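You operate a simulated robot arm through the tools that you are given. There is no shell and no other tool.

The job below is to be done with a simulated robot arm. You get a single attempt, and the scene is never put back.

## Task
Change the black board in the fixture case for the blue one and screw the lid back on.
Fine: black board into the yellow tray; both screws tight with the orange driver, driver back in its holder; the green board stays.

The check looks at the end state, three seconds after you hand in, the way a careful person would. Anything else that was tipped, shoved, dropped, spilled or broken makes it a failure. Lids that push on must go on centred and level and be pressed home; caps that screw on are set level and turned clockwise until they are tight.

## Robot
A 7-joint arm with a two-finger parallel gripper, fixed in place. Base frame: the origin is at the foot of the arm, x ahead of it, y to its left, z up; the work surface is at about z = 0. Lengths are in mm, angles in degrees, forces in N, time in s.
With the tool pointing down near the work surface it reaches from about 240 to 620 mm from the base axis. Its first joint turns from -66.0 to 66.0 degrees. Payload 2.6 kg.
The TCP is the grasp point between the finger pads, 30 mm short of the fingertips. In the tool frame z runs along the fingers and y along their closing line. The gripper opens to 94 mm. The fingers are 28 mm wide and 10 mm thick; the gripper's body (50 by 96 mm) begins 55 mm behind the TCP.
Orientation is that of the tool frame in the base frame, as [roll, pitch, yaw] about the fixed x, y, z axes, in that order (R = Rz(yaw) Ry(pitch) Rx(roll)). With the fingers straight down and closing along the base's y, the tool's x points along the base's -x, its y along +y and its z along -z.

## Interface
- The arm moves only by the tool play_rows. Its argument "moves" is a list of rows, each a list of 7 numbers: the shift along the tool's x, y, z in m, then the turn, a rotation vector about the tool's x, y, z in degrees, then the opening, from 0 (shut) to 1 (fully open). In form: [[x, y, z, ax, ay, az, fingers], ...]. A call has 1 to 20 rows; each row shifts and turns the commanded pose from where the row before left it, along the tool's axes as they then stand. Rows are played at 5 a second. More than 50 mm and 8.6 degrees between two rows, or a gripper value outside its range, and nothing of the call is played. A pose out of reach is approached as far as the arm can. The call stops where the force on the tool passes 40 N (or 10 N more than at its start, if that is more) or the arm is blocked; 0.2 s more then pass. The fingers move at their own pace (about 72 mm/s each) and stop on an object; they squeeze with about 44 N. The grip force told is the motor's: it shows also when the fingers shut on nothing. Time passes only in rows, and 0.2 s behind the last, so rows that do not move let the fingers close. It gives the time, the measured TCP pose, the force on the tool (base axes), the opening and the grip force at its end, in the units of the frame above (readings bear some noise), with the torque about the TCP (base axes, N m) and any sound that the robot's microphone picked up.
- Cameras (640 x 400 px; columns grow to the right, rows downward): "scene" is fixed at [31.8, 425.5, 573]; the picture's right is [-0.82, -0.57, 0.00], its down [-0.27, 0.39, -0.88] and it looks along [0.50, -0.72, -0.48] (base axes); focal length 340 px, centre (320, 200). "wrist" rides on the gripper at [76, 14, -102] in the tool frame; the picture's right is [-0.18, 0.98, 0.00], its down [-0.75, -0.14, -0.64] and it looks along [-0.63, -0.12, 0.77] (tool axes); focal length 243 px, centre (320, 200). There is no depth. A picture from a camera that has moved, and an enlarged one, comes with that camera's place and axes in the base frame and with its lens.
- grab_frame(camera): a new picture of that camera. It takes no simulated time.
- close_up(camera, box): a new picture of the part [left, top, right, bottom] of that camera's present view, enlarged. It takes no simulated time.
- job_done(): hands the job in; it is judged then, once.

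Places have to be worked out from the pictures, the camera data and where the tool is seen. Open the gripper and draw the arm clear of the work before you hand the job in, unless the task says otherwise.

The tools are called after "Request:" as a command line: name --pt "numbers of a row" for each row, then --argument value for the rest, lists and objects as JSON in quotes. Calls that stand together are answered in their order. play_rows: Moves the arm, as the interface text tells. Its arguments: {"type":"object","properties":{"moves":{"type":"array"}},"required":["moves"]} The other tools are called the same way: grab_frame (camera) takes a picture; close_up (camera, box) takes an enlarged picture of a part of a camera's view; job_done () hands the job in.

At the start:

```text
time_s: 0.0
tool_pos: [347.6, -9.8, 352.5]
orientation: [-180.0, 0.0, 179.9]
force: [-0.5, -0.5, 0.2]
torque: [0.0, 0.01, 0.01]
opening: 93.8
finger_force: 0.1
```

scene: 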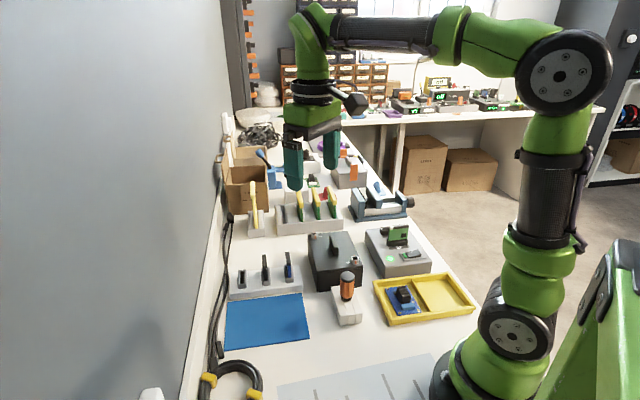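
wrist: 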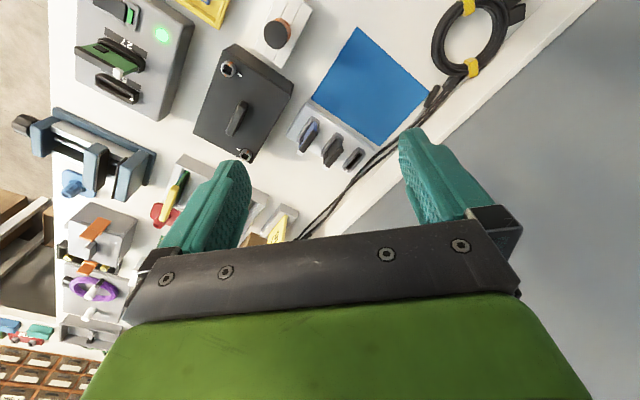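

I start by looking closely at the scene from both cameras to find the case, boards, driver and tray.

Request:
close_up --camera "scene" --box '[210, 210, 370, 310]'

Request:
close_up --camera "scene" --box '[320, 210, 480, 340]'

Request:
close_up --camera "wrist" --box '[60, 0, 460, 250]'

```text
4.00 times, centred on (290, 260) of scene
camera zoom: at [31.8, 425.5, 573.0], right [-0.82, -0.57, 0.0], down [-0.27, 0.39, -0.88], along [0.5, -0.72, -0.48], focal length 1358 px, centre (440, -40)
```

zoom: 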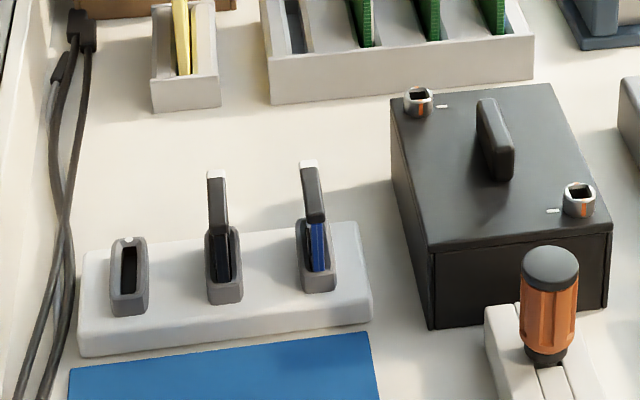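

```text
3.08 times, centred on (400, 275) of scene
camera zoom: at [31.8, 425.5, 573.0], right [-0.82, -0.57, 0.0], down [-0.27, 0.39, -0.88], along [0.5, -0.72, -0.48], focal length 1044 px, centre (74, -31)
```

zoom: 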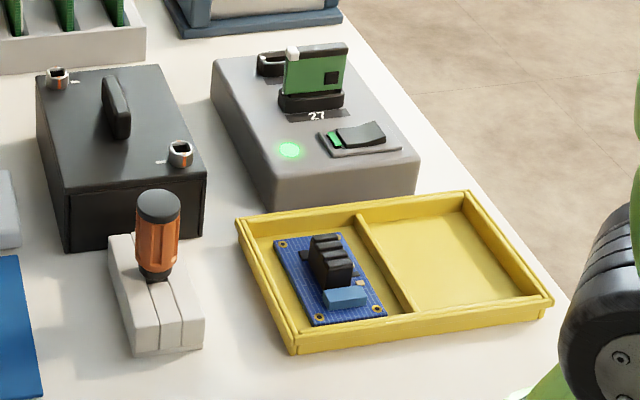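

```text
1.60 times, centred on (260, 125) of wrist
camera zoom: at [270.6, 4.3, 455.6], right [0.18, 0.98, 0.0], down [0.75, -0.14, 0.64], along [0.63, -0.12, -0.77], focal length 388 px, centre (416, 320)
```

zoom: 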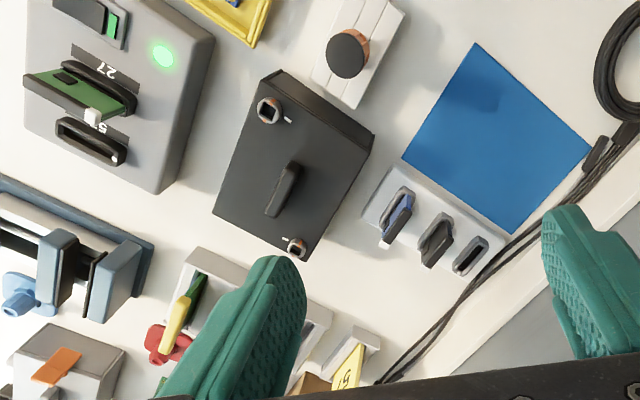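

The dark case with handle and two screws is near (392,-153), rotated about 45°. I'll zoom in more on the case, screws, driver, rack and console to learn details.

Request:
close_up --camera "scene" --box '[304, 224, 368, 264]'

Request:
close_up --camera "scene" --box '[324, 262, 372, 332]'

Request:
close_up --camera "scene" --box '[224, 244, 312, 304]'

Request:
close_up --camera "scene" --box '[364, 220, 440, 280]'

Request:
close_up --camera "scene" --box '[370, 264, 480, 330]'

Request:
close_up --camera "scene" --box '[220, 140, 420, 240]'

```text
10.00 times, centred on (336, 244) of scene
camera zoom: at [31.8, 425.5, 573.0], right [-0.82, -0.57, 0.0], down [-0.27, 0.39, -0.88], along [0.5, -0.72, -0.48], focal length 3395 px, centre (160, -240)
```

zoom: 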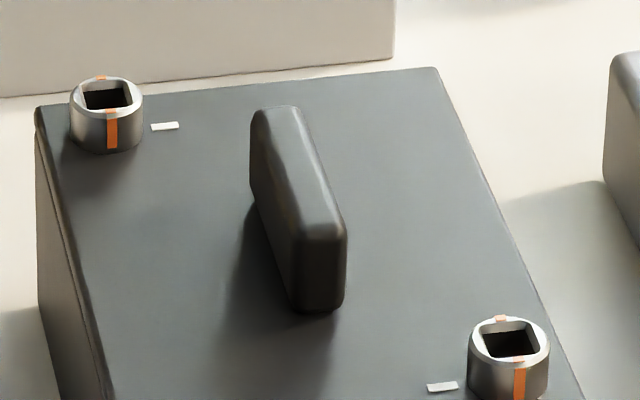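

```text
5.71 times, centred on (348, 297) of scene
camera zoom: at [31.8, 425.5, 573.0], right [-0.82, -0.57, 0.0], down [-0.27, 0.39, -0.88], along [0.5, -0.72, -0.48], focal length 1940 px, centre (160, -354)
```

zoom: 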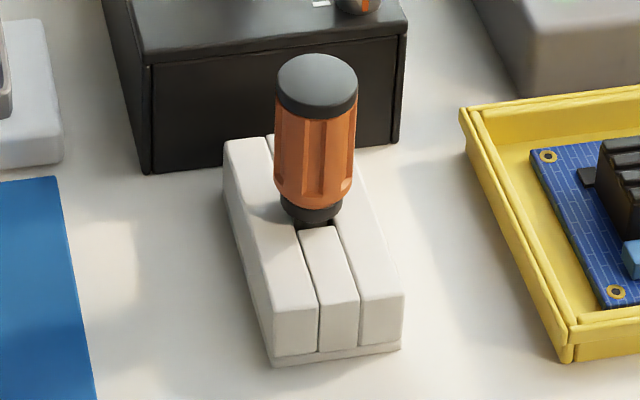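

```text
6.67 times, centred on (268, 274) of scene
camera zoom: at [31.8, 425.5, 573.0], right [-0.82, -0.57, 0.0], down [-0.27, 0.39, -0.88], along [0.5, -0.72, -0.48], focal length 2263 px, centre (667, -293)
```

zoom: 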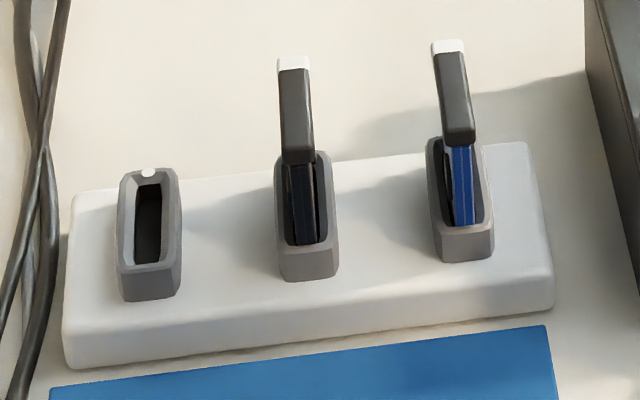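

```text
6.67 times, centred on (402, 250) of scene
camera zoom: at [31.8, 425.5, 573.0], right [-0.82, -0.57, 0.0], down [-0.27, 0.39, -0.88], along [0.5, -0.72, -0.48], focal length 2263 px, centre (-227, -133)
```

zoom: 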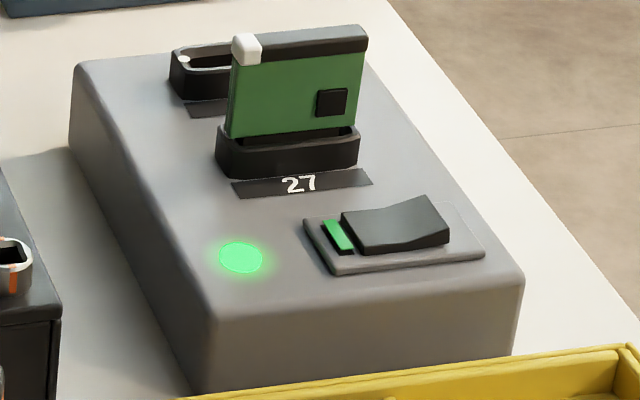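

```text
5.82 times, centred on (425, 297) of scene
camera zoom: at [31.8, 425.5, 573.0], right [-0.82, -0.57, 0.0], down [-0.27, 0.39, -0.88], along [0.5, -0.72, -0.48], focal length 1975 px, centre (-291, -364)
```

zoom: 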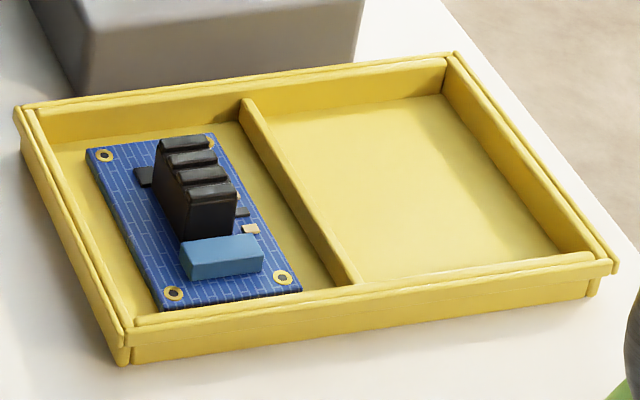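

```text
3.20 times, centred on (320, 190) of scene
camera zoom: at [31.8, 425.5, 573.0], right [-0.82, -0.57, 0.0], down [-0.27, 0.39, -0.88], along [0.5, -0.72, -0.48], focal length 1086 px, centre (320, 232)
```

zoom: 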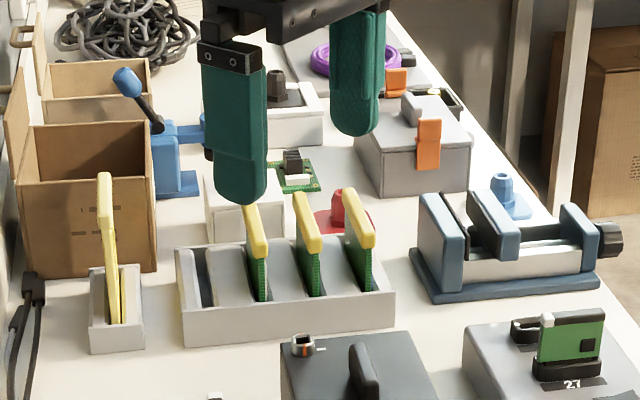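

The flat blue PCB lies in the left tray compartment; the case lid is held by two square-socket screws. I'll zoom on the screws with the wrist camera and look again at the tray board and the background green board.

Request:
close_up --camera "wrist" --box '[210, 55, 250, 80]'

Request:
close_up --camera "wrist" --box '[225, 143, 265, 168]'

Request:
close_up --camera "wrist" --box '[180, 0, 320, 165]'

Request:
close_up --camera "scene" --box '[290, 175, 340, 210]'

```text
16.00 times, centred on (230, 68) of wrist
camera zoom: at [270.6, 4.3, 455.6], right [0.18, 0.98, 0.0], down [0.75, -0.14, 0.64], along [0.63, -0.12, -0.77], focal length 3882 px, centre (1760, 2320)
```

zoom: 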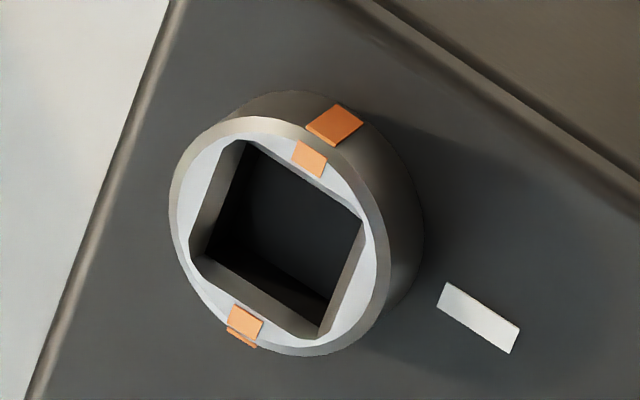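

```text
16.00 times, centred on (245, 156) of wrist
camera zoom: at [270.6, 4.3, 455.6], right [0.18, 0.98, 0.0], down [0.75, -0.14, 0.64], along [0.63, -0.12, -0.77], focal length 3882 px, centre (1520, 912)
```

zoom: 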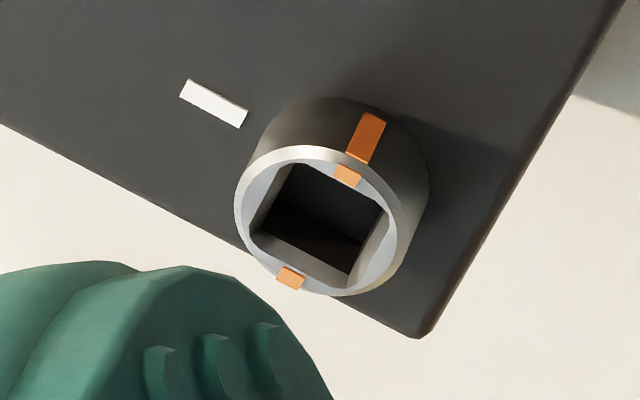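

```text
2.42 times, centred on (250, 82) of wrist
camera zoom: at [270.6, 4.3, 455.6], right [0.18, 0.98, 0.0], down [0.75, -0.14, 0.64], along [0.63, -0.12, -0.77], focal length 588 px, centre (490, 485)
```

zoom: 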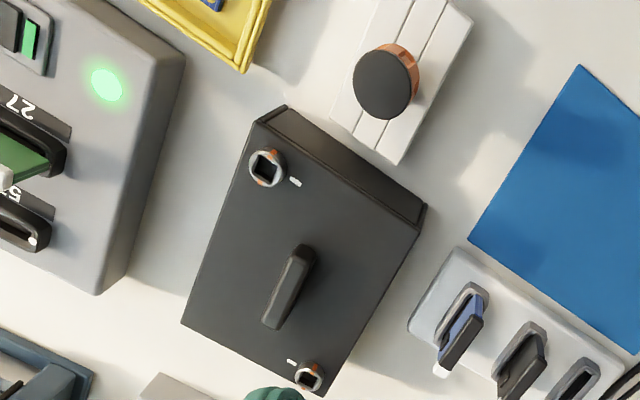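

```text
11.43 times, centred on (315, 192) of scene
camera zoom: at [31.8, 425.5, 573.0], right [-0.82, -0.57, 0.0], down [-0.27, 0.39, -0.88], along [0.5, -0.72, -0.48], focal length 3880 px, centre (377, 286)
```

zoom: 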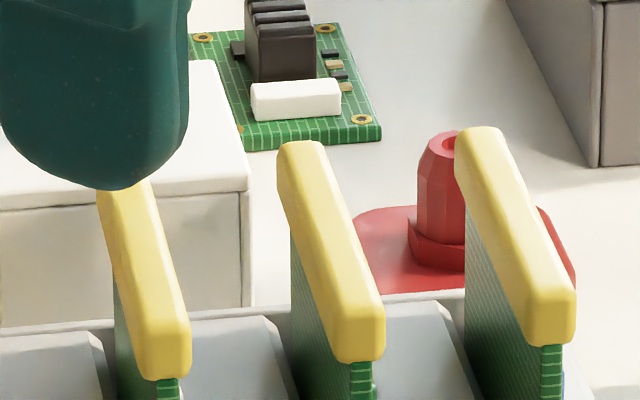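

Geometry so far: the driver stands vertically at about (296,-56), top z≈93; the screws are at about (326,-142) and (465,-171), heads z≈67; the case centre is about (395,-157) at 45°. The loose green board in the background is a decoy. I'll move above the driver at z=200 and yaw 45° so the fingers close parallel to the case front.

Request:
play_rows --pt "0.01032 -0.00934 0.0305 0 0 0 1" --pt "0.01032 -0.00934 0.0305 0 0 0 1" --pt "0.01032 -0.00934 0.0305 0 0 0 1" --pt "0.01032 -0.00934 0.0305 0 0 0 1" --pt "0.01032 -0.00934 0.0305 0 0 0 1" --pt "0 0 0 0 0 7.5 1" --pt "0 0 0 0 0 7.5 1" --pt "0 0 0 0 0 7.5 1" --pt "0 0 0 0 0 7.5 1" --pt "0 0 0 0 0 7.5 1" --pt "0 0 0 0 0 7.5 1" --pt "0 0 0 0 0 0 1"

Request:
grab_frame --camera "wrist"

Request:
grab_frame --camera "scene"

```text
time_s: 2.6
tool_pos: [294.9, -57.4, 200.3]
orientation: [179.9, 0.0, 134.9]
force: [-0.3, -1.0, -0.2]
torque: [0.03, 0.02, -0.03]
opening: 93.8
finger_force: 0.1
```

```text
taken
camera wrist: at [251.9, 7.3, 302.8], right [0.83, 0.56, 0.0], down [0.43, -0.63, 0.64], along [0.36, -0.53, -0.77], focal length 243 px, centre (320, 200)
```

wrist: 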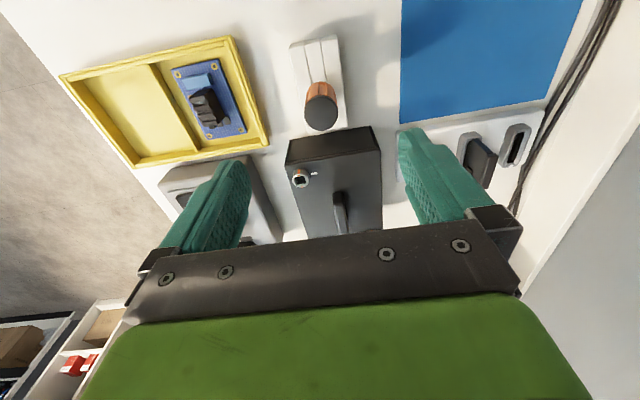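

```text
taken
```

scene: 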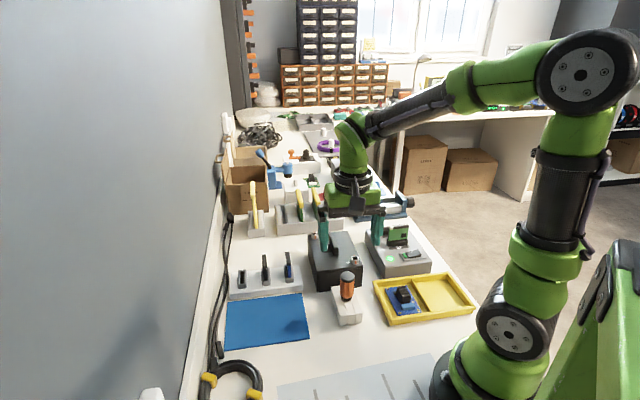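

The driver cap projects to about (296,-56.5), nearly below the TCP. I'll zoom in for a precise fix and a look at the tray board.

Request:
close_up --camera "wrist" --box '[270, 30, 390, 140]'

Request:
close_up --camera "wrist" --box '[50, 30, 280, 170]'

Request:
close_up --camera "wrist" --box '[280, 120, 390, 240]'

```text
3.64 times, centred on (330, 85) of wrist
camera zoom: at [251.9, 7.3, 302.8], right [0.83, 0.56, 0.0], down [0.43, -0.63, 0.64], along [0.36, -0.53, -0.77], focal length 882 px, centre (284, 618)
```

zoom: 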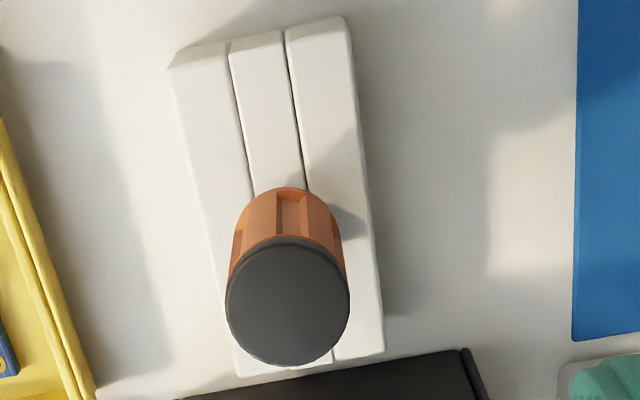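

```text
2.78 times, centred on (165, 100) of wrist
camera zoom: at [251.9, 7.3, 302.8], right [0.83, 0.56, 0.0], down [0.43, -0.63, 0.64], along [0.36, -0.53, -0.77], focal length 675 px, centre (751, 478)
```

zoom: 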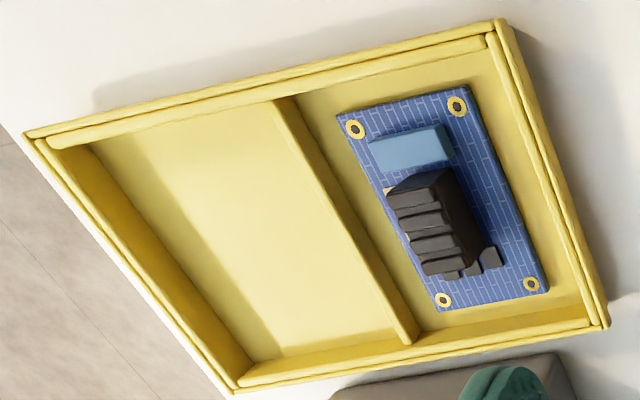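

```text
3.33 times, centred on (335, 180) of wrist
camera zoom: at [251.9, 7.3, 302.8], right [0.83, 0.56, 0.0], down [0.43, -0.63, 0.64], along [0.36, -0.53, -0.77], focal length 809 px, centre (270, 267)
```

zoom: 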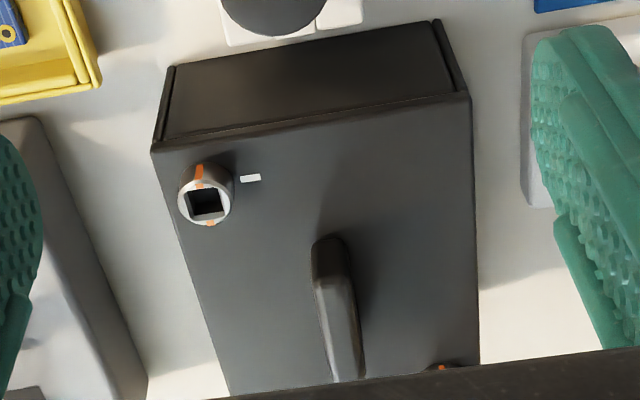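

Driver axis fixed at (296,-56.3). I'll correct 1.5 mm along tool y and descend to z≈66 with 60 mm opening, then close on the handle.

Request:
play_rows --pt "0 0.0012 0.02 0 0 0 0.7" --pt "0 0 0.03 0 0 0 0.7" --pt "0 0 0.03 0 0 0 0.7" --pt "0 0 0.03 0 0 0 0.7" --pt "0 0 0.024 0 0 0 0.7" --pt "0 0 0 0 0 0 0.7"

Request:
close_up --camera "scene" --box '[300, 240, 400, 340]'

Request:
grab_frame --camera "wrist"

```text
time_s: 4.0
tool_pos: [296.2, -55.7, 66.5]
orientation: [-179.9, 0.0, 134.9]
force: [0.3, 0.2, 0.5]
torque: [-0.01, -0.03, 0.06]
opening: 65.7
finger_force: 0.2
```

```text
4.00 times, centred on (350, 290) of scene
camera zoom: at [31.8, 425.5, 573.0], right [-0.82, -0.57, 0.0], down [-0.27, 0.39, -0.88], along [0.5, -0.72, -0.48], focal length 1358 px, centre (200, -160)
```

zoom: 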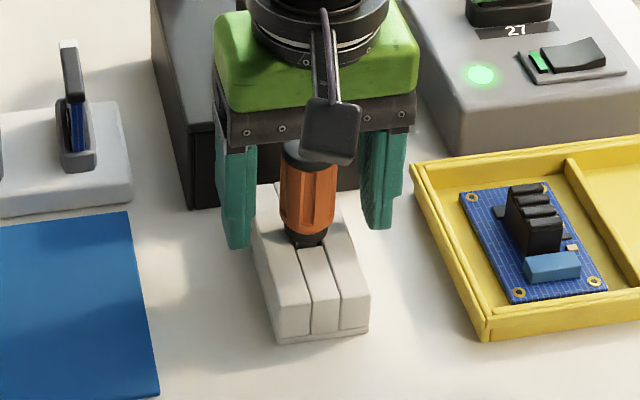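

```text
taken
camera wrist: at [252.3, 8.5, 168.8], right [0.83, 0.56, 0.0], down [0.43, -0.63, 0.64], along [0.36, -0.53, -0.77], focal length 243 px, centre (320, 200)
```

wrist: 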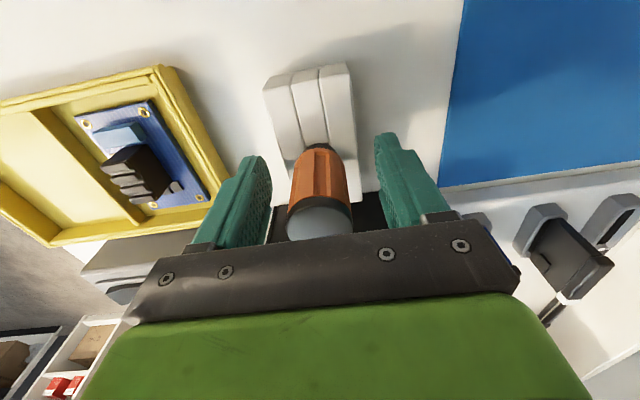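

The driver is centred between the fingers, with tips just above the holder block. I close on the handle.

Request:
play_rows --pt "0 0 0 0 0 0 0" --pt "0 0 0 0 0 0 0" --pt "0 0 0 0 0 0 0" --pt "0 0 0 0 0 0 0"

```text
time_s: 5.0
tool_pos: [295.9, -55.8, 66.7]
orientation: [-180.0, 0.0, 135.0]
force: [0.6, -0.7, 0.1]
torque: [0.01, 0.03, 0.0]
opening: 29.1
finger_force: 43.7
```

The driver is gripped (29.1 mm, 44 N). I lift it straight up slowly, watching the force.

Request:
play_rows --pt "0 0 -0.005 0 0 0 0" --pt "0 0 -0.015 0 0 0 0" --pt "0 0 -0.025 0 0 0 0" --pt "0 0 -0.03 0 0 0 0" --pt "0 0 -0.03 0 0 0 0" --pt "0 0 -0.03 0 0 0 0" --pt "0 0 0 0 0 0 0"

Request:
grab_frame --camera "scene"

Request:
grab_frame --camera "wrist"

```text
time_s: 6.6
tool_pos: [296.4, -57.2, 200.4]
orientation: [180.0, -0.1, 135.0]
force: [-0.9, 0.2, 0.4]
torque: [0.01, 0.02, 0.02]
opening: 28.7
finger_force: 44.0
```

```text
taken
```

scene: 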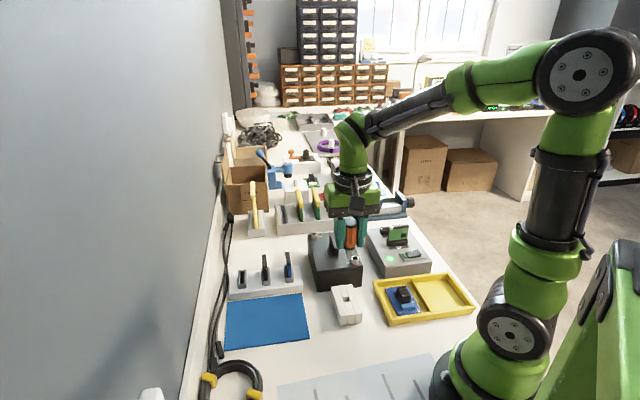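

```text
taken
camera wrist: at [252.6, 6.5, 302.9], right [0.82, 0.57, 0.0], down [0.43, -0.63, 0.64], along [0.36, -0.53, -0.77], focal length 243 px, centre (320, 200)
```

wrist: 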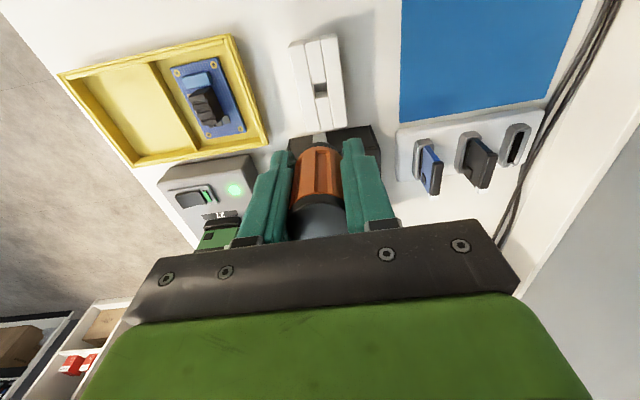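

I hold the driver clear of the holder. I look closely at the bit's length and orientation, and at the holder socket for later return.

Request:
close_up --camera "scene" --box '[320, 205, 384, 265]'

Request:
close_up --camera "wrist" --box '[280, 25, 370, 235]'

Request:
close_up --camera "scene" --box '[324, 275, 372, 330]'

Request:
close_up --camera "wrist" --box '[285, 30, 350, 145]'

```text
6.67 times, centred on (352, 235) of scene
camera zoom: at [31.8, 425.5, 573.0], right [-0.82, -0.57, 0.0], down [-0.27, 0.39, -0.88], along [0.5, -0.72, -0.48], focal length 2263 px, centre (107, -33)
```

zoom: 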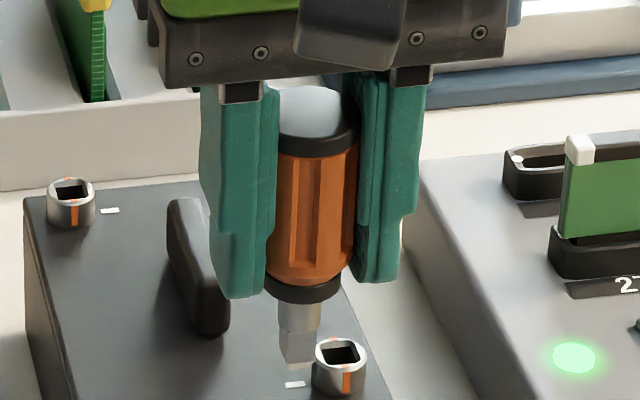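

```text
1.90 times, centred on (325, 130) of wrist
camera zoom: at [252.6, 6.5, 302.9], right [0.82, 0.57, 0.0], down [0.43, -0.63, 0.64], along [0.36, -0.53, -0.77], focal length 462 px, centre (310, 333)
```

zoom: 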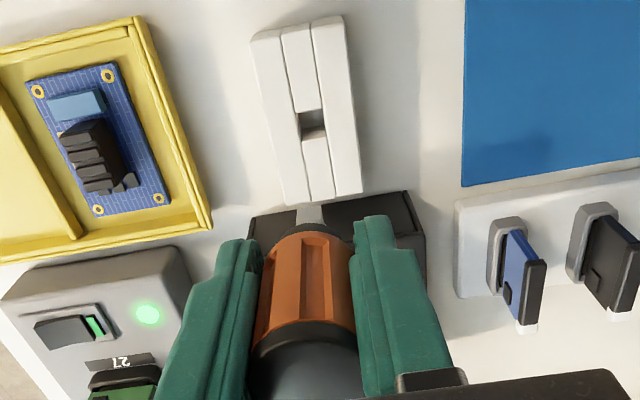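

```text
7.27 times, centred on (348, 302) of scene
camera zoom: at [31.8, 425.5, 573.0], right [-0.82, -0.57, 0.0], down [-0.27, 0.39, -0.88], along [0.5, -0.72, -0.48], focal length 2469 px, centre (116, -546)
```

zoom: 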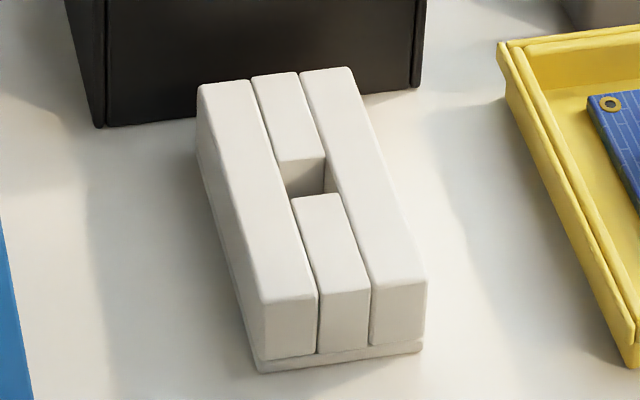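

```text
3.48 times, centred on (318, 88) of wrist
camera zoom: at [252.6, 6.5, 302.9], right [0.82, 0.57, 0.0], down [0.43, -0.63, 0.64], along [0.36, -0.53, -0.77], focal length 844 px, centre (329, 591)
```

zoom: 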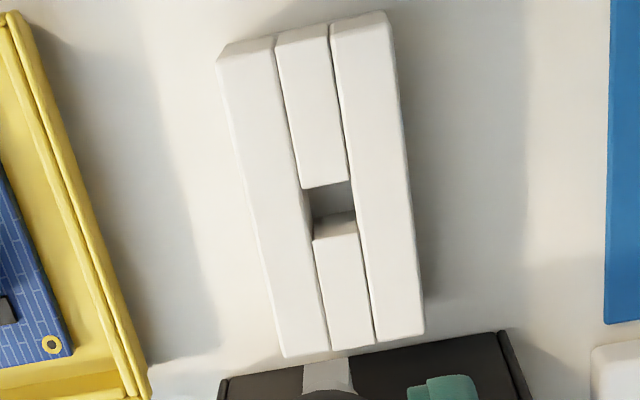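

The driver's square bit is aligned with the 45° holder and the sockets, and its tip is about 66 mm below the TCP. I move over the near screw at z=200 and then check alignment visually.

Request:
play_rows --pt "-0.0206 -0.0098 0 0 0 0 0" --pt "-0.0206 -0.0098 0 0 0 0 0" --pt "-0.0206 -0.0098 0 0 0 0 0" --pt "-0.0206 -0.0098 0 0 0 0 0" --pt "0 0 0.02 0 0 0 0" --pt "0 0 0.02 0 0 0 0" --pt "0 0 0 0 0 0 0"

Request:
close_up --camera "scene" --box '[320, 210, 384, 275]'

Request:
close_up --camera "wrist" --box '[240, 60, 400, 240]'

```text
time_s: 8.2
tool_pos: [327.2, -142.8, 160.7]
orientation: [180.0, 0.0, 135.0]
force: [-0.8, -0.5, -1.8]
torque: [0.02, -0.01, -0.03]
opening: 28.8
finger_force: 43.9
```

```text
6.15 times, centred on (352, 242) of scene
camera zoom: at [31.8, 425.5, 573.0], right [-0.82, -0.57, 0.0], down [-0.27, 0.39, -0.88], along [0.5, -0.72, -0.48], focal length 2089 px, centre (123, -62)
```

zoom: 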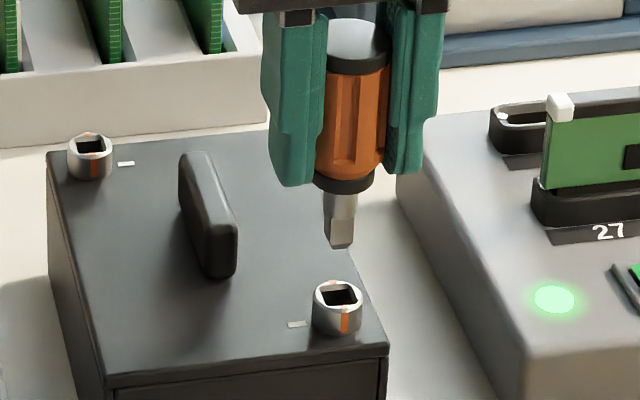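

```text
2.22 times, centred on (320, 150) of wrist
camera zoom: at [283.5, -78.2, 263.5], right [0.82, 0.57, 0.0], down [0.43, -0.63, 0.64], along [0.36, -0.53, -0.77], focal length 539 px, centre (320, 311)
```

zoom: 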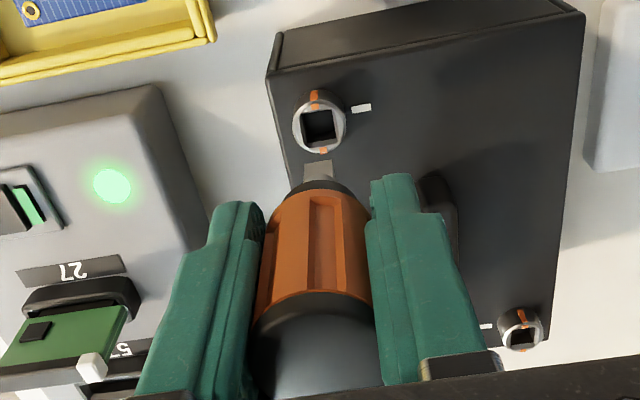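

I zoom further to measure bit tip vs. socket in both cameras.

Request:
close_up --camera "scene" --box '[344, 235, 368, 265]'

Request:
close_up --camera "wrist" --box '[295, 90, 355, 150]'

```text
13.33 times, centred on (356, 250) of scene
camera zoom: at [31.8, 425.5, 573.0], right [-0.82, -0.57, 0.0], down [-0.27, 0.39, -0.88], along [0.5, -0.72, -0.48], focal length 4526 px, centre (-160, -467)
```

zoom: 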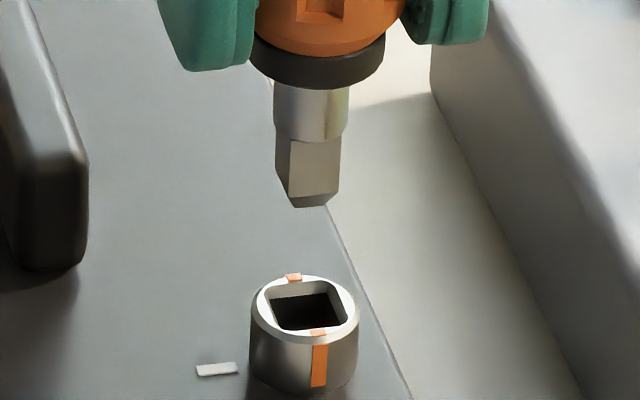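

```text
6.67 times, centred on (325, 120) of wrist
camera zoom: at [283.5, -78.2, 263.5], right [0.82, 0.57, 0.0], down [0.43, -0.63, 0.64], along [0.36, -0.53, -0.77], focal length 1618 px, centre (287, 733)
```

zoom: 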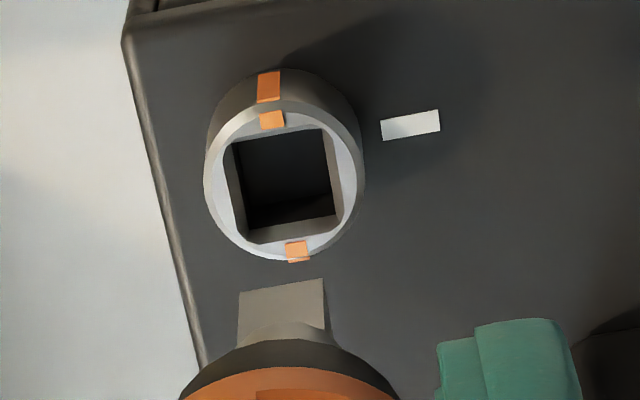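

The two camera fixes disagree slightly along the viewing direction, so the driver may be tilted a little in the grip. I take larger close-ups to check its tilt.

Request:
close_up --camera "wrist" --box '[280, 110, 380, 240]'

Request:
close_up --camera "scene" --box '[340, 205, 376, 250]'

```text
3.08 times, centred on (330, 175) of wrist
camera zoom: at [283.5, -78.2, 263.5], right [0.82, 0.57, 0.0], down [0.43, -0.63, 0.64], along [0.36, -0.53, -0.77], focal length 746 px, centre (289, 277)
```

zoom: 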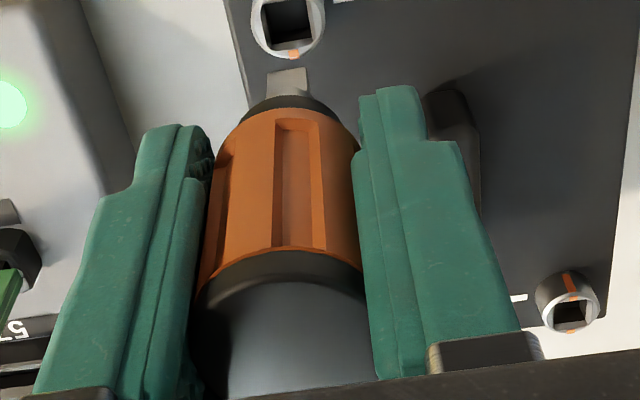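

```text
8.89 times, centred on (358, 228) of scene
camera zoom: at [31.8, 425.5, 573.0], right [-0.82, -0.57, 0.0], down [-0.27, 0.39, -0.88], along [0.5, -0.72, -0.48], focal length 3017 px, centre (-18, -44)
```

zoom: 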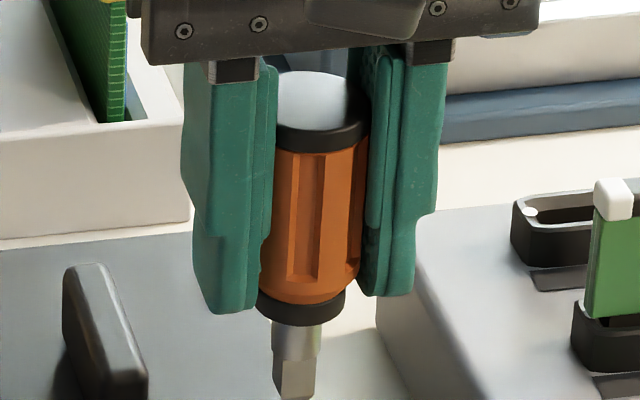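

The readings agree to a few millimetres only, so I'll servo visually: lower 15 mm so the tip is just above the socket, then compare directly.

Request:
play_rows --pt "0 0 0.005 0 0 0 0" --pt "0 0 0.005 0 0 0 0" --pt "0 0 0.005 0 0 0 0" --pt "0 0 0 0 0 0 0"

Request:
close_up --camera "scene" --box '[344, 235, 368, 265]'

Request:
close_up --camera "wrist" --box '[295, 90, 355, 150]'

```text
time_s: 9.2
tool_pos: [326.5, -141.3, 147.1]
orientation: [180.0, 0.0, 135.0]
force: [0.9, -0.2, -0.7]
torque: [0.02, 0.02, 0.01]
opening: 29.1
finger_force: 43.7
```

```text
13.33 times, centred on (356, 250) of scene
camera zoom: at [31.8, 425.5, 573.0], right [-0.82, -0.57, 0.0], down [-0.27, 0.39, -0.88], along [0.5, -0.72, -0.48], focal length 4526 px, centre (-160, -467)
```

zoom: 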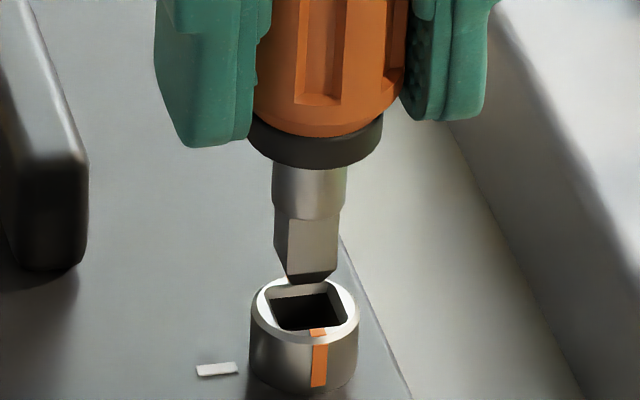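

```text
6.67 times, centred on (325, 120) of wrist
camera zoom: at [282.6, -77.4, 248.8], right [0.83, 0.56, 0.0], down [0.43, -0.63, 0.64], along [0.36, -0.53, -0.77], focal length 1618 px, centre (287, 733)
```

zoom: 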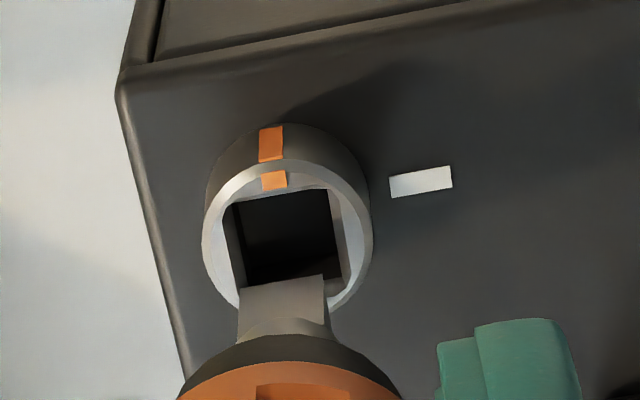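

Comparing tip and socket in both views, the tip is about 3–4 mm above the head but about 6 mm too far along (0.57,-0.82). I back it up 5.9 mm in tool x and 1.1 mm in tool y and recheck.

Request:
play_rows --pt "0.003 0.0006 0 0 0 0 0" --pt "0.0029 0.0005 0 0 0 0 0" --pt "0 0 0 0 0 0 0"

Request:
close_up --camera "scene" --box '[344, 235, 368, 265]'

Request:
close_up --camera "wrist" --box '[295, 90, 355, 150]'

```text
time_s: 10.0
tool_pos: [322.8, -135.9, 145.0]
orientation: [-179.9, 0.0, 135.1]
force: [-0.4, -0.2, -0.1]
torque: [0.01, 0.01, 0.02]
opening: 28.9
finger_force: 43.9
```

```text
13.33 times, centred on (356, 250) of scene
camera zoom: at [31.8, 425.5, 573.0], right [-0.82, -0.57, 0.0], down [-0.27, 0.39, -0.88], along [0.5, -0.72, -0.48], focal length 4526 px, centre (-160, -467)
```

zoom: 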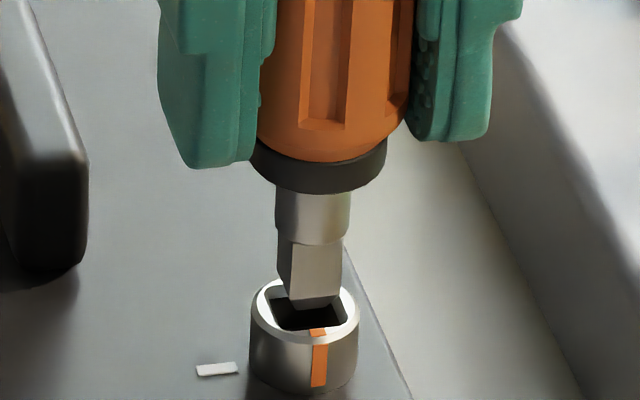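

```text
6.67 times, centred on (325, 120) of wrist
camera zoom: at [279.2, -72.8, 248.6], right [0.82, 0.57, 0.0], down [0.43, -0.63, 0.64], along [0.36, -0.53, -0.77], focal length 1618 px, centre (287, 733)
```

zoom: 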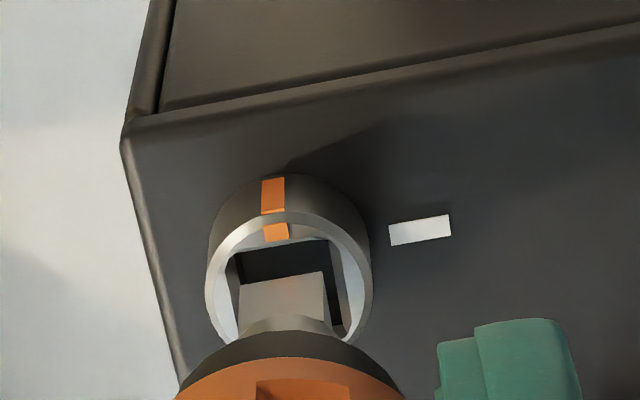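

Now the tip is nearly centred; a residual ~0.9 mm shift along tool y remains. I correct this and descend slowly into the socket, watching the force.

Request:
play_rows --pt "-0.0003 0.0009 0 0 0 0 0" --pt "0 0 0.0015 0 0 0 0" --pt "0 0 0.0015 0 0 0 0" --pt "0 0 0.0015 0 0 0 0" --pt "0 0 0.0015 0 0 0 0" --pt "0 0 0 0 0 0 0"

Request:
close_up --camera "scene" --box '[344, 235, 368, 265]'

Request:
close_up --camera "wrist" --box '[295, 90, 355, 150]'

```text
time_s: 11.4
tool_pos: [325.3, -136.4, 140.8]
orientation: [-180.0, 0.0, 135.0]
force: [0.9, -0.8, -1.0]
torque: [-0.02, 0.01, 0.01]
opening: 28.8
finger_force: 44.3
```

```text
13.33 times, centred on (356, 250) of scene
camera zoom: at [31.8, 425.5, 573.0], right [-0.82, -0.57, 0.0], down [-0.27, 0.39, -0.88], along [0.5, -0.72, -0.48], focal length 4526 px, centre (-160, -467)
```

zoom: 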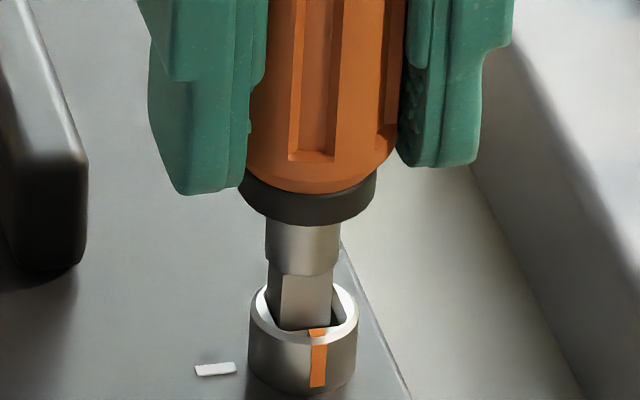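

```text
6.67 times, centred on (325, 120) of wrist
camera zoom: at [280.5, -72.2, 243.1], right [0.82, 0.57, 0.0], down [0.43, -0.63, 0.64], along [0.36, -0.53, -0.77], focal length 1618 px, centre (287, 733)
```

zoom: 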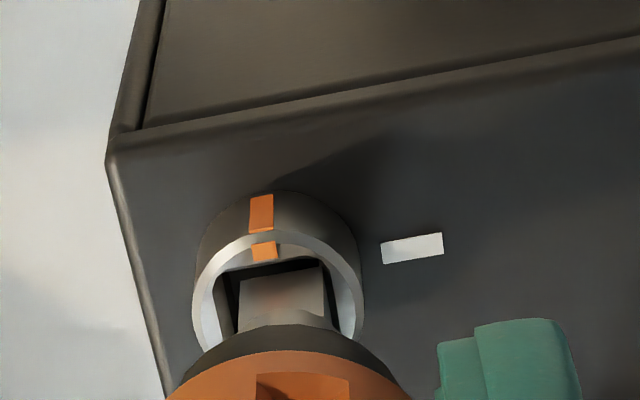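

The bit has entered the socket with no contact force. I shift back ~0.5 mm in tool y and continue lowering until it seats.

Request:
play_rows --pt "0 -0.0005 0.001 0 0 0 0" --pt "0 0 0.0015 0 0 0 0" --pt "0 0 0.0015 0 0 0 0" --pt "0 0 0.0015 0 0 0 0" --pt "0 0 0 0 0 0 0"

Request:
close_up --camera "scene" --box '[344, 235, 368, 265]'

Request:
close_up --camera "wrist" --box '[295, 90, 355, 150]'

```text
time_s: 12.6
tool_pos: [325.6, -137.2, 135.5]
orientation: [179.8, 0.2, 134.9]
force: [-7.2, 2.4, 24.9]
torque: [0.01, 0.56, -0.05]
opening: 29.0
finger_force: 43.7
```

```text
13.33 times, centred on (356, 250) of scene
camera zoom: at [31.7, 425.5, 573.0], right [-0.82, -0.57, 0.0], down [-0.27, 0.39, -0.88], along [0.5, -0.72, -0.48], focal length 4526 px, centre (-160, -467)
```

zoom: 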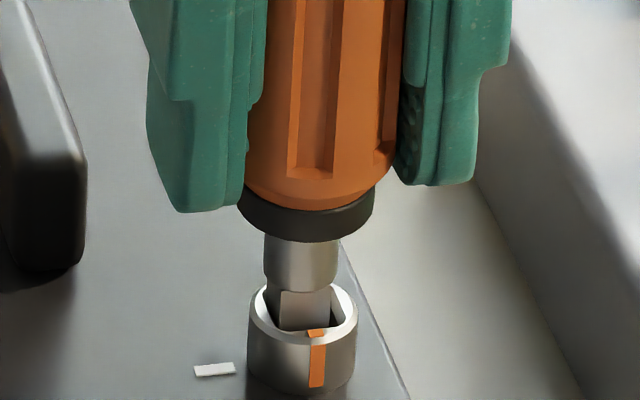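

```text
6.67 times, centred on (325, 120) of wrist
camera zoom: at [280.9, -73.2, 238.1], right [0.83, 0.56, 0.0], down [0.43, -0.63, 0.64], along [0.37, -0.53, -0.77], focal length 1618 px, centre (287, 733)
```

zoom: 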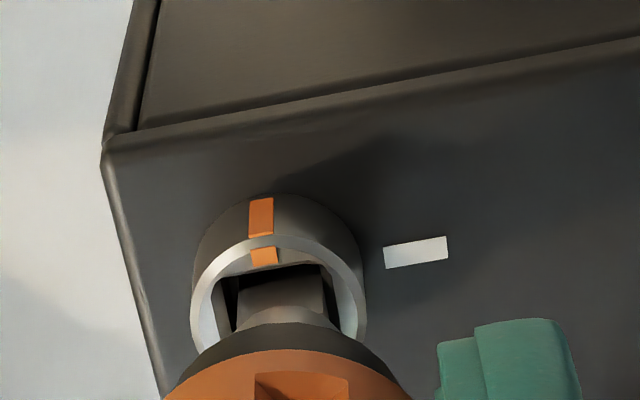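

The bit bottoms with 25 N axial and ~7 N side force. I relax: up 0.6 mm and a little toward +x tool, then read the force.

Request:
play_rows --pt "0.0005 -0.0003 -0.0005 0 0 0 0" --pt "0 0 0 0 0 0 0" --pt "0 0 0 0 0 0 0"

```text
time_s: 13.4
tool_pos: [324.4, -137.1, 135.0]
orientation: [179.9, 0.0, 135.0]
force: [2.4, -1.4, 5.9]
torque: [0.04, -0.28, 0.0]
opening: 28.9
finger_force: 43.7
```

Forces are low now with the bit seated. I turn counter-clockwise 40° and watch the torque and marks.

Request:
play_rows --pt "0 0 0 0 0 -8 0" --pt "0 0 0 0 0 -8 0" --pt "0 0 0 0 0 -8 0" --pt "0 0 0 0 0 -8 0" --pt "0 0 0 0 0 -8 0" --pt "0 0 0 0 0 0 0"

Request:
close_up --camera "scene" --box '[344, 235, 368, 265]'

Request:
grab_frame --camera "scene"

```text
time_s: 14.8
tool_pos: [323.6, -135.4, 135.1]
orientation: [-180.0, -0.1, 175.1]
force: [-2.5, -3.3, -0.3]
torque: [-0.15, 0.06, -0.4]
opening: 28.3
finger_force: 43.7
```

```text
13.33 times, centred on (356, 250) of scene
camera zoom: at [31.8, 425.5, 573.0], right [-0.82, -0.57, 0.0], down [-0.27, 0.39, -0.88], along [0.5, -0.72, -0.48], focal length 4526 px, centre (-160, -467)
```

zoom: 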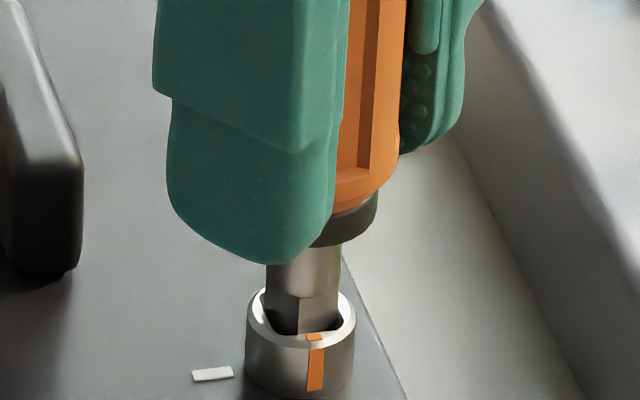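

```text
taken
```

scene: 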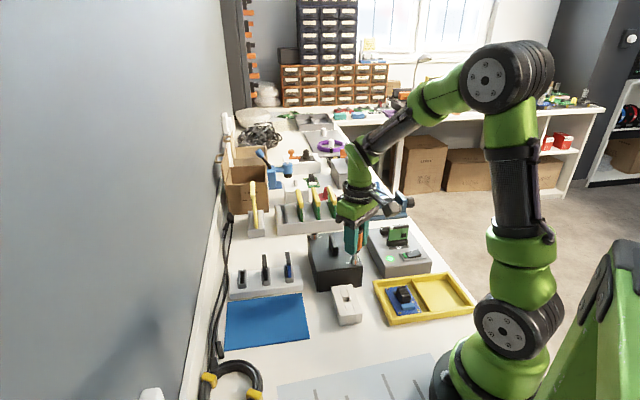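

The bit has taken up play in the socket and 0.4 N·m is building; the screw mark has hardly moved yet. I keep turning counter-clockwise.

Request:
play_rows --pt "0 0 0 0 0 -8 0" --pt "0 0 0 0 0 -8 0" --pt "0 0 0 0 0 -8 0" --pt "0 0 0 0 0 0 0"

Request:
close_up --camera "scene" --box '[344, 235, 368, 265]'

Request:
grab_frame --camera "wrist"

```text
time_s: 15.8
tool_pos: [323.4, -135.9, 134.8]
orientation: [179.9, 0.0, -160.8]
force: [1.6, -0.8, -0.8]
torque: [0.01, -0.05, -0.18]
opening: 28.3
finger_force: 43.5
```

```text
13.33 times, centred on (356, 250) of scene
camera zoom: at [31.8, 425.5, 573.0], right [-0.82, -0.57, 0.0], down [-0.27, 0.39, -0.88], along [0.5, -0.72, -0.48], focal length 4526 px, centre (-160, -467)
```

zoom: 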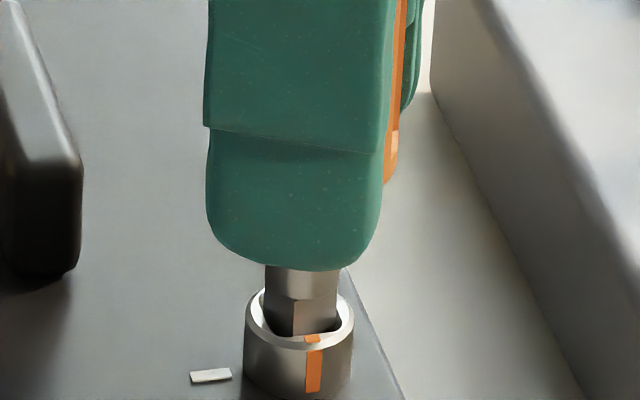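

```text
taken
camera wrist: at [246.7, -147.3, 238.0], right [-0.15, 0.99, 0.0], down [0.76, 0.11, 0.64], along [0.64, 0.1, -0.77], focal length 243 px, centre (320, 200)
```

wrist: 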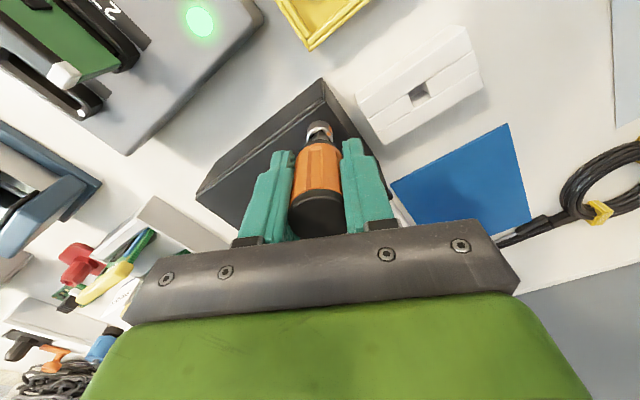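

The fingers are slipping round the handle (mark unmoved, torque down to 0.18). I look closely at the handle's flutes between the pads.

Request:
close_up --camera "wrist" --box '[270, 110, 370, 250]'

Request:
close_up --camera "wrist" --box '[300, 110, 340, 150]'

Request:
close_up --camera "scene" --box '[330, 200, 380, 265]'

```text
2.86 times, centred on (320, 180) of wrist
camera zoom: at [246.7, -147.3, 238.0], right [-0.15, 0.99, 0.0], down [0.76, 0.11, 0.64], along [0.64, 0.1, -0.77], focal length 693 px, centre (320, 257)
```

zoom: 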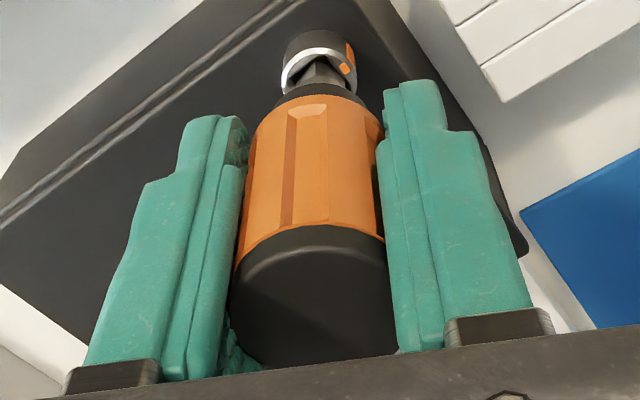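

```text
10.00 times, centred on (320, 130) of wrist
camera zoom: at [246.7, -147.3, 238.0], right [-0.15, 0.99, 0.0], down [0.76, 0.11, 0.64], along [0.64, 0.1, -0.77], focal length 2426 px, centre (320, 900)
```

zoom: 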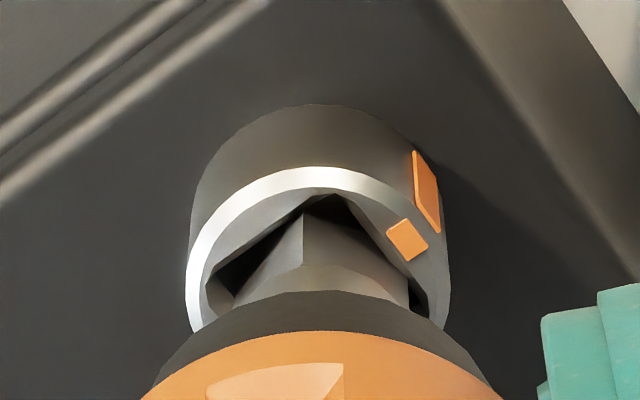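

```text
6.15 times, centred on (355, 232) of scene
camera zoom: at [31.8, 425.5, 573.0], right [-0.82, -0.57, 0.0], down [-0.27, 0.39, -0.88], along [0.5, -0.72, -0.48], focal length 2089 px, centre (105, 0)
```

zoom: 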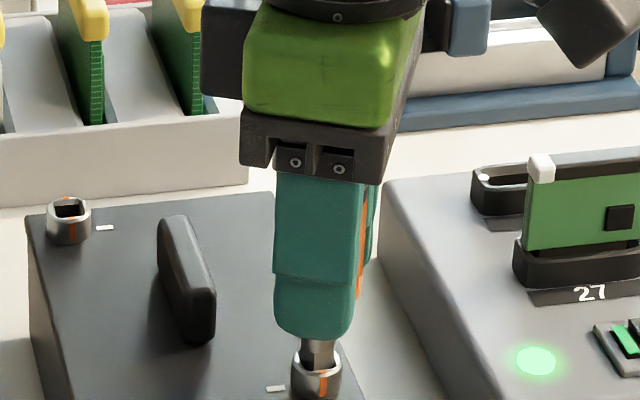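

The bit has about 24° of play in the socket and the handle slid about 40° in the fingers; opening is 28.3 now (pads in the flutes). I continue in small turns with readings to see whether the torque builds up and breaks the screw loose.

Request:
play_rows --pt "0 0 0 0 0 -8 0"

Request:
close_up --camera "wrist" --box '[270, 110, 370, 250]'

```text
time_s: 16.2
tool_pos: [323.6, -136.8, 135.2]
orientation: [179.9, 0.0, -152.8]
force: [-1.4, -4.4, -0.7]
torque: [-0.32, 0.36, -0.48]
opening: 28.6
finger_force: 43.5
```

```text
2.86 times, centred on (320, 180) of wrist
camera zoom: at [248.8, -158.4, 238.3], right [-0.28, 0.96, 0.0], down [0.74, 0.22, 0.64], along [0.62, 0.18, -0.77], focal length 693 px, centre (320, 257)
```

zoom: 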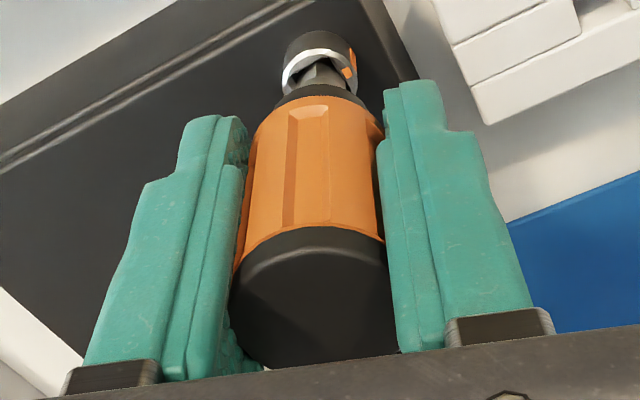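

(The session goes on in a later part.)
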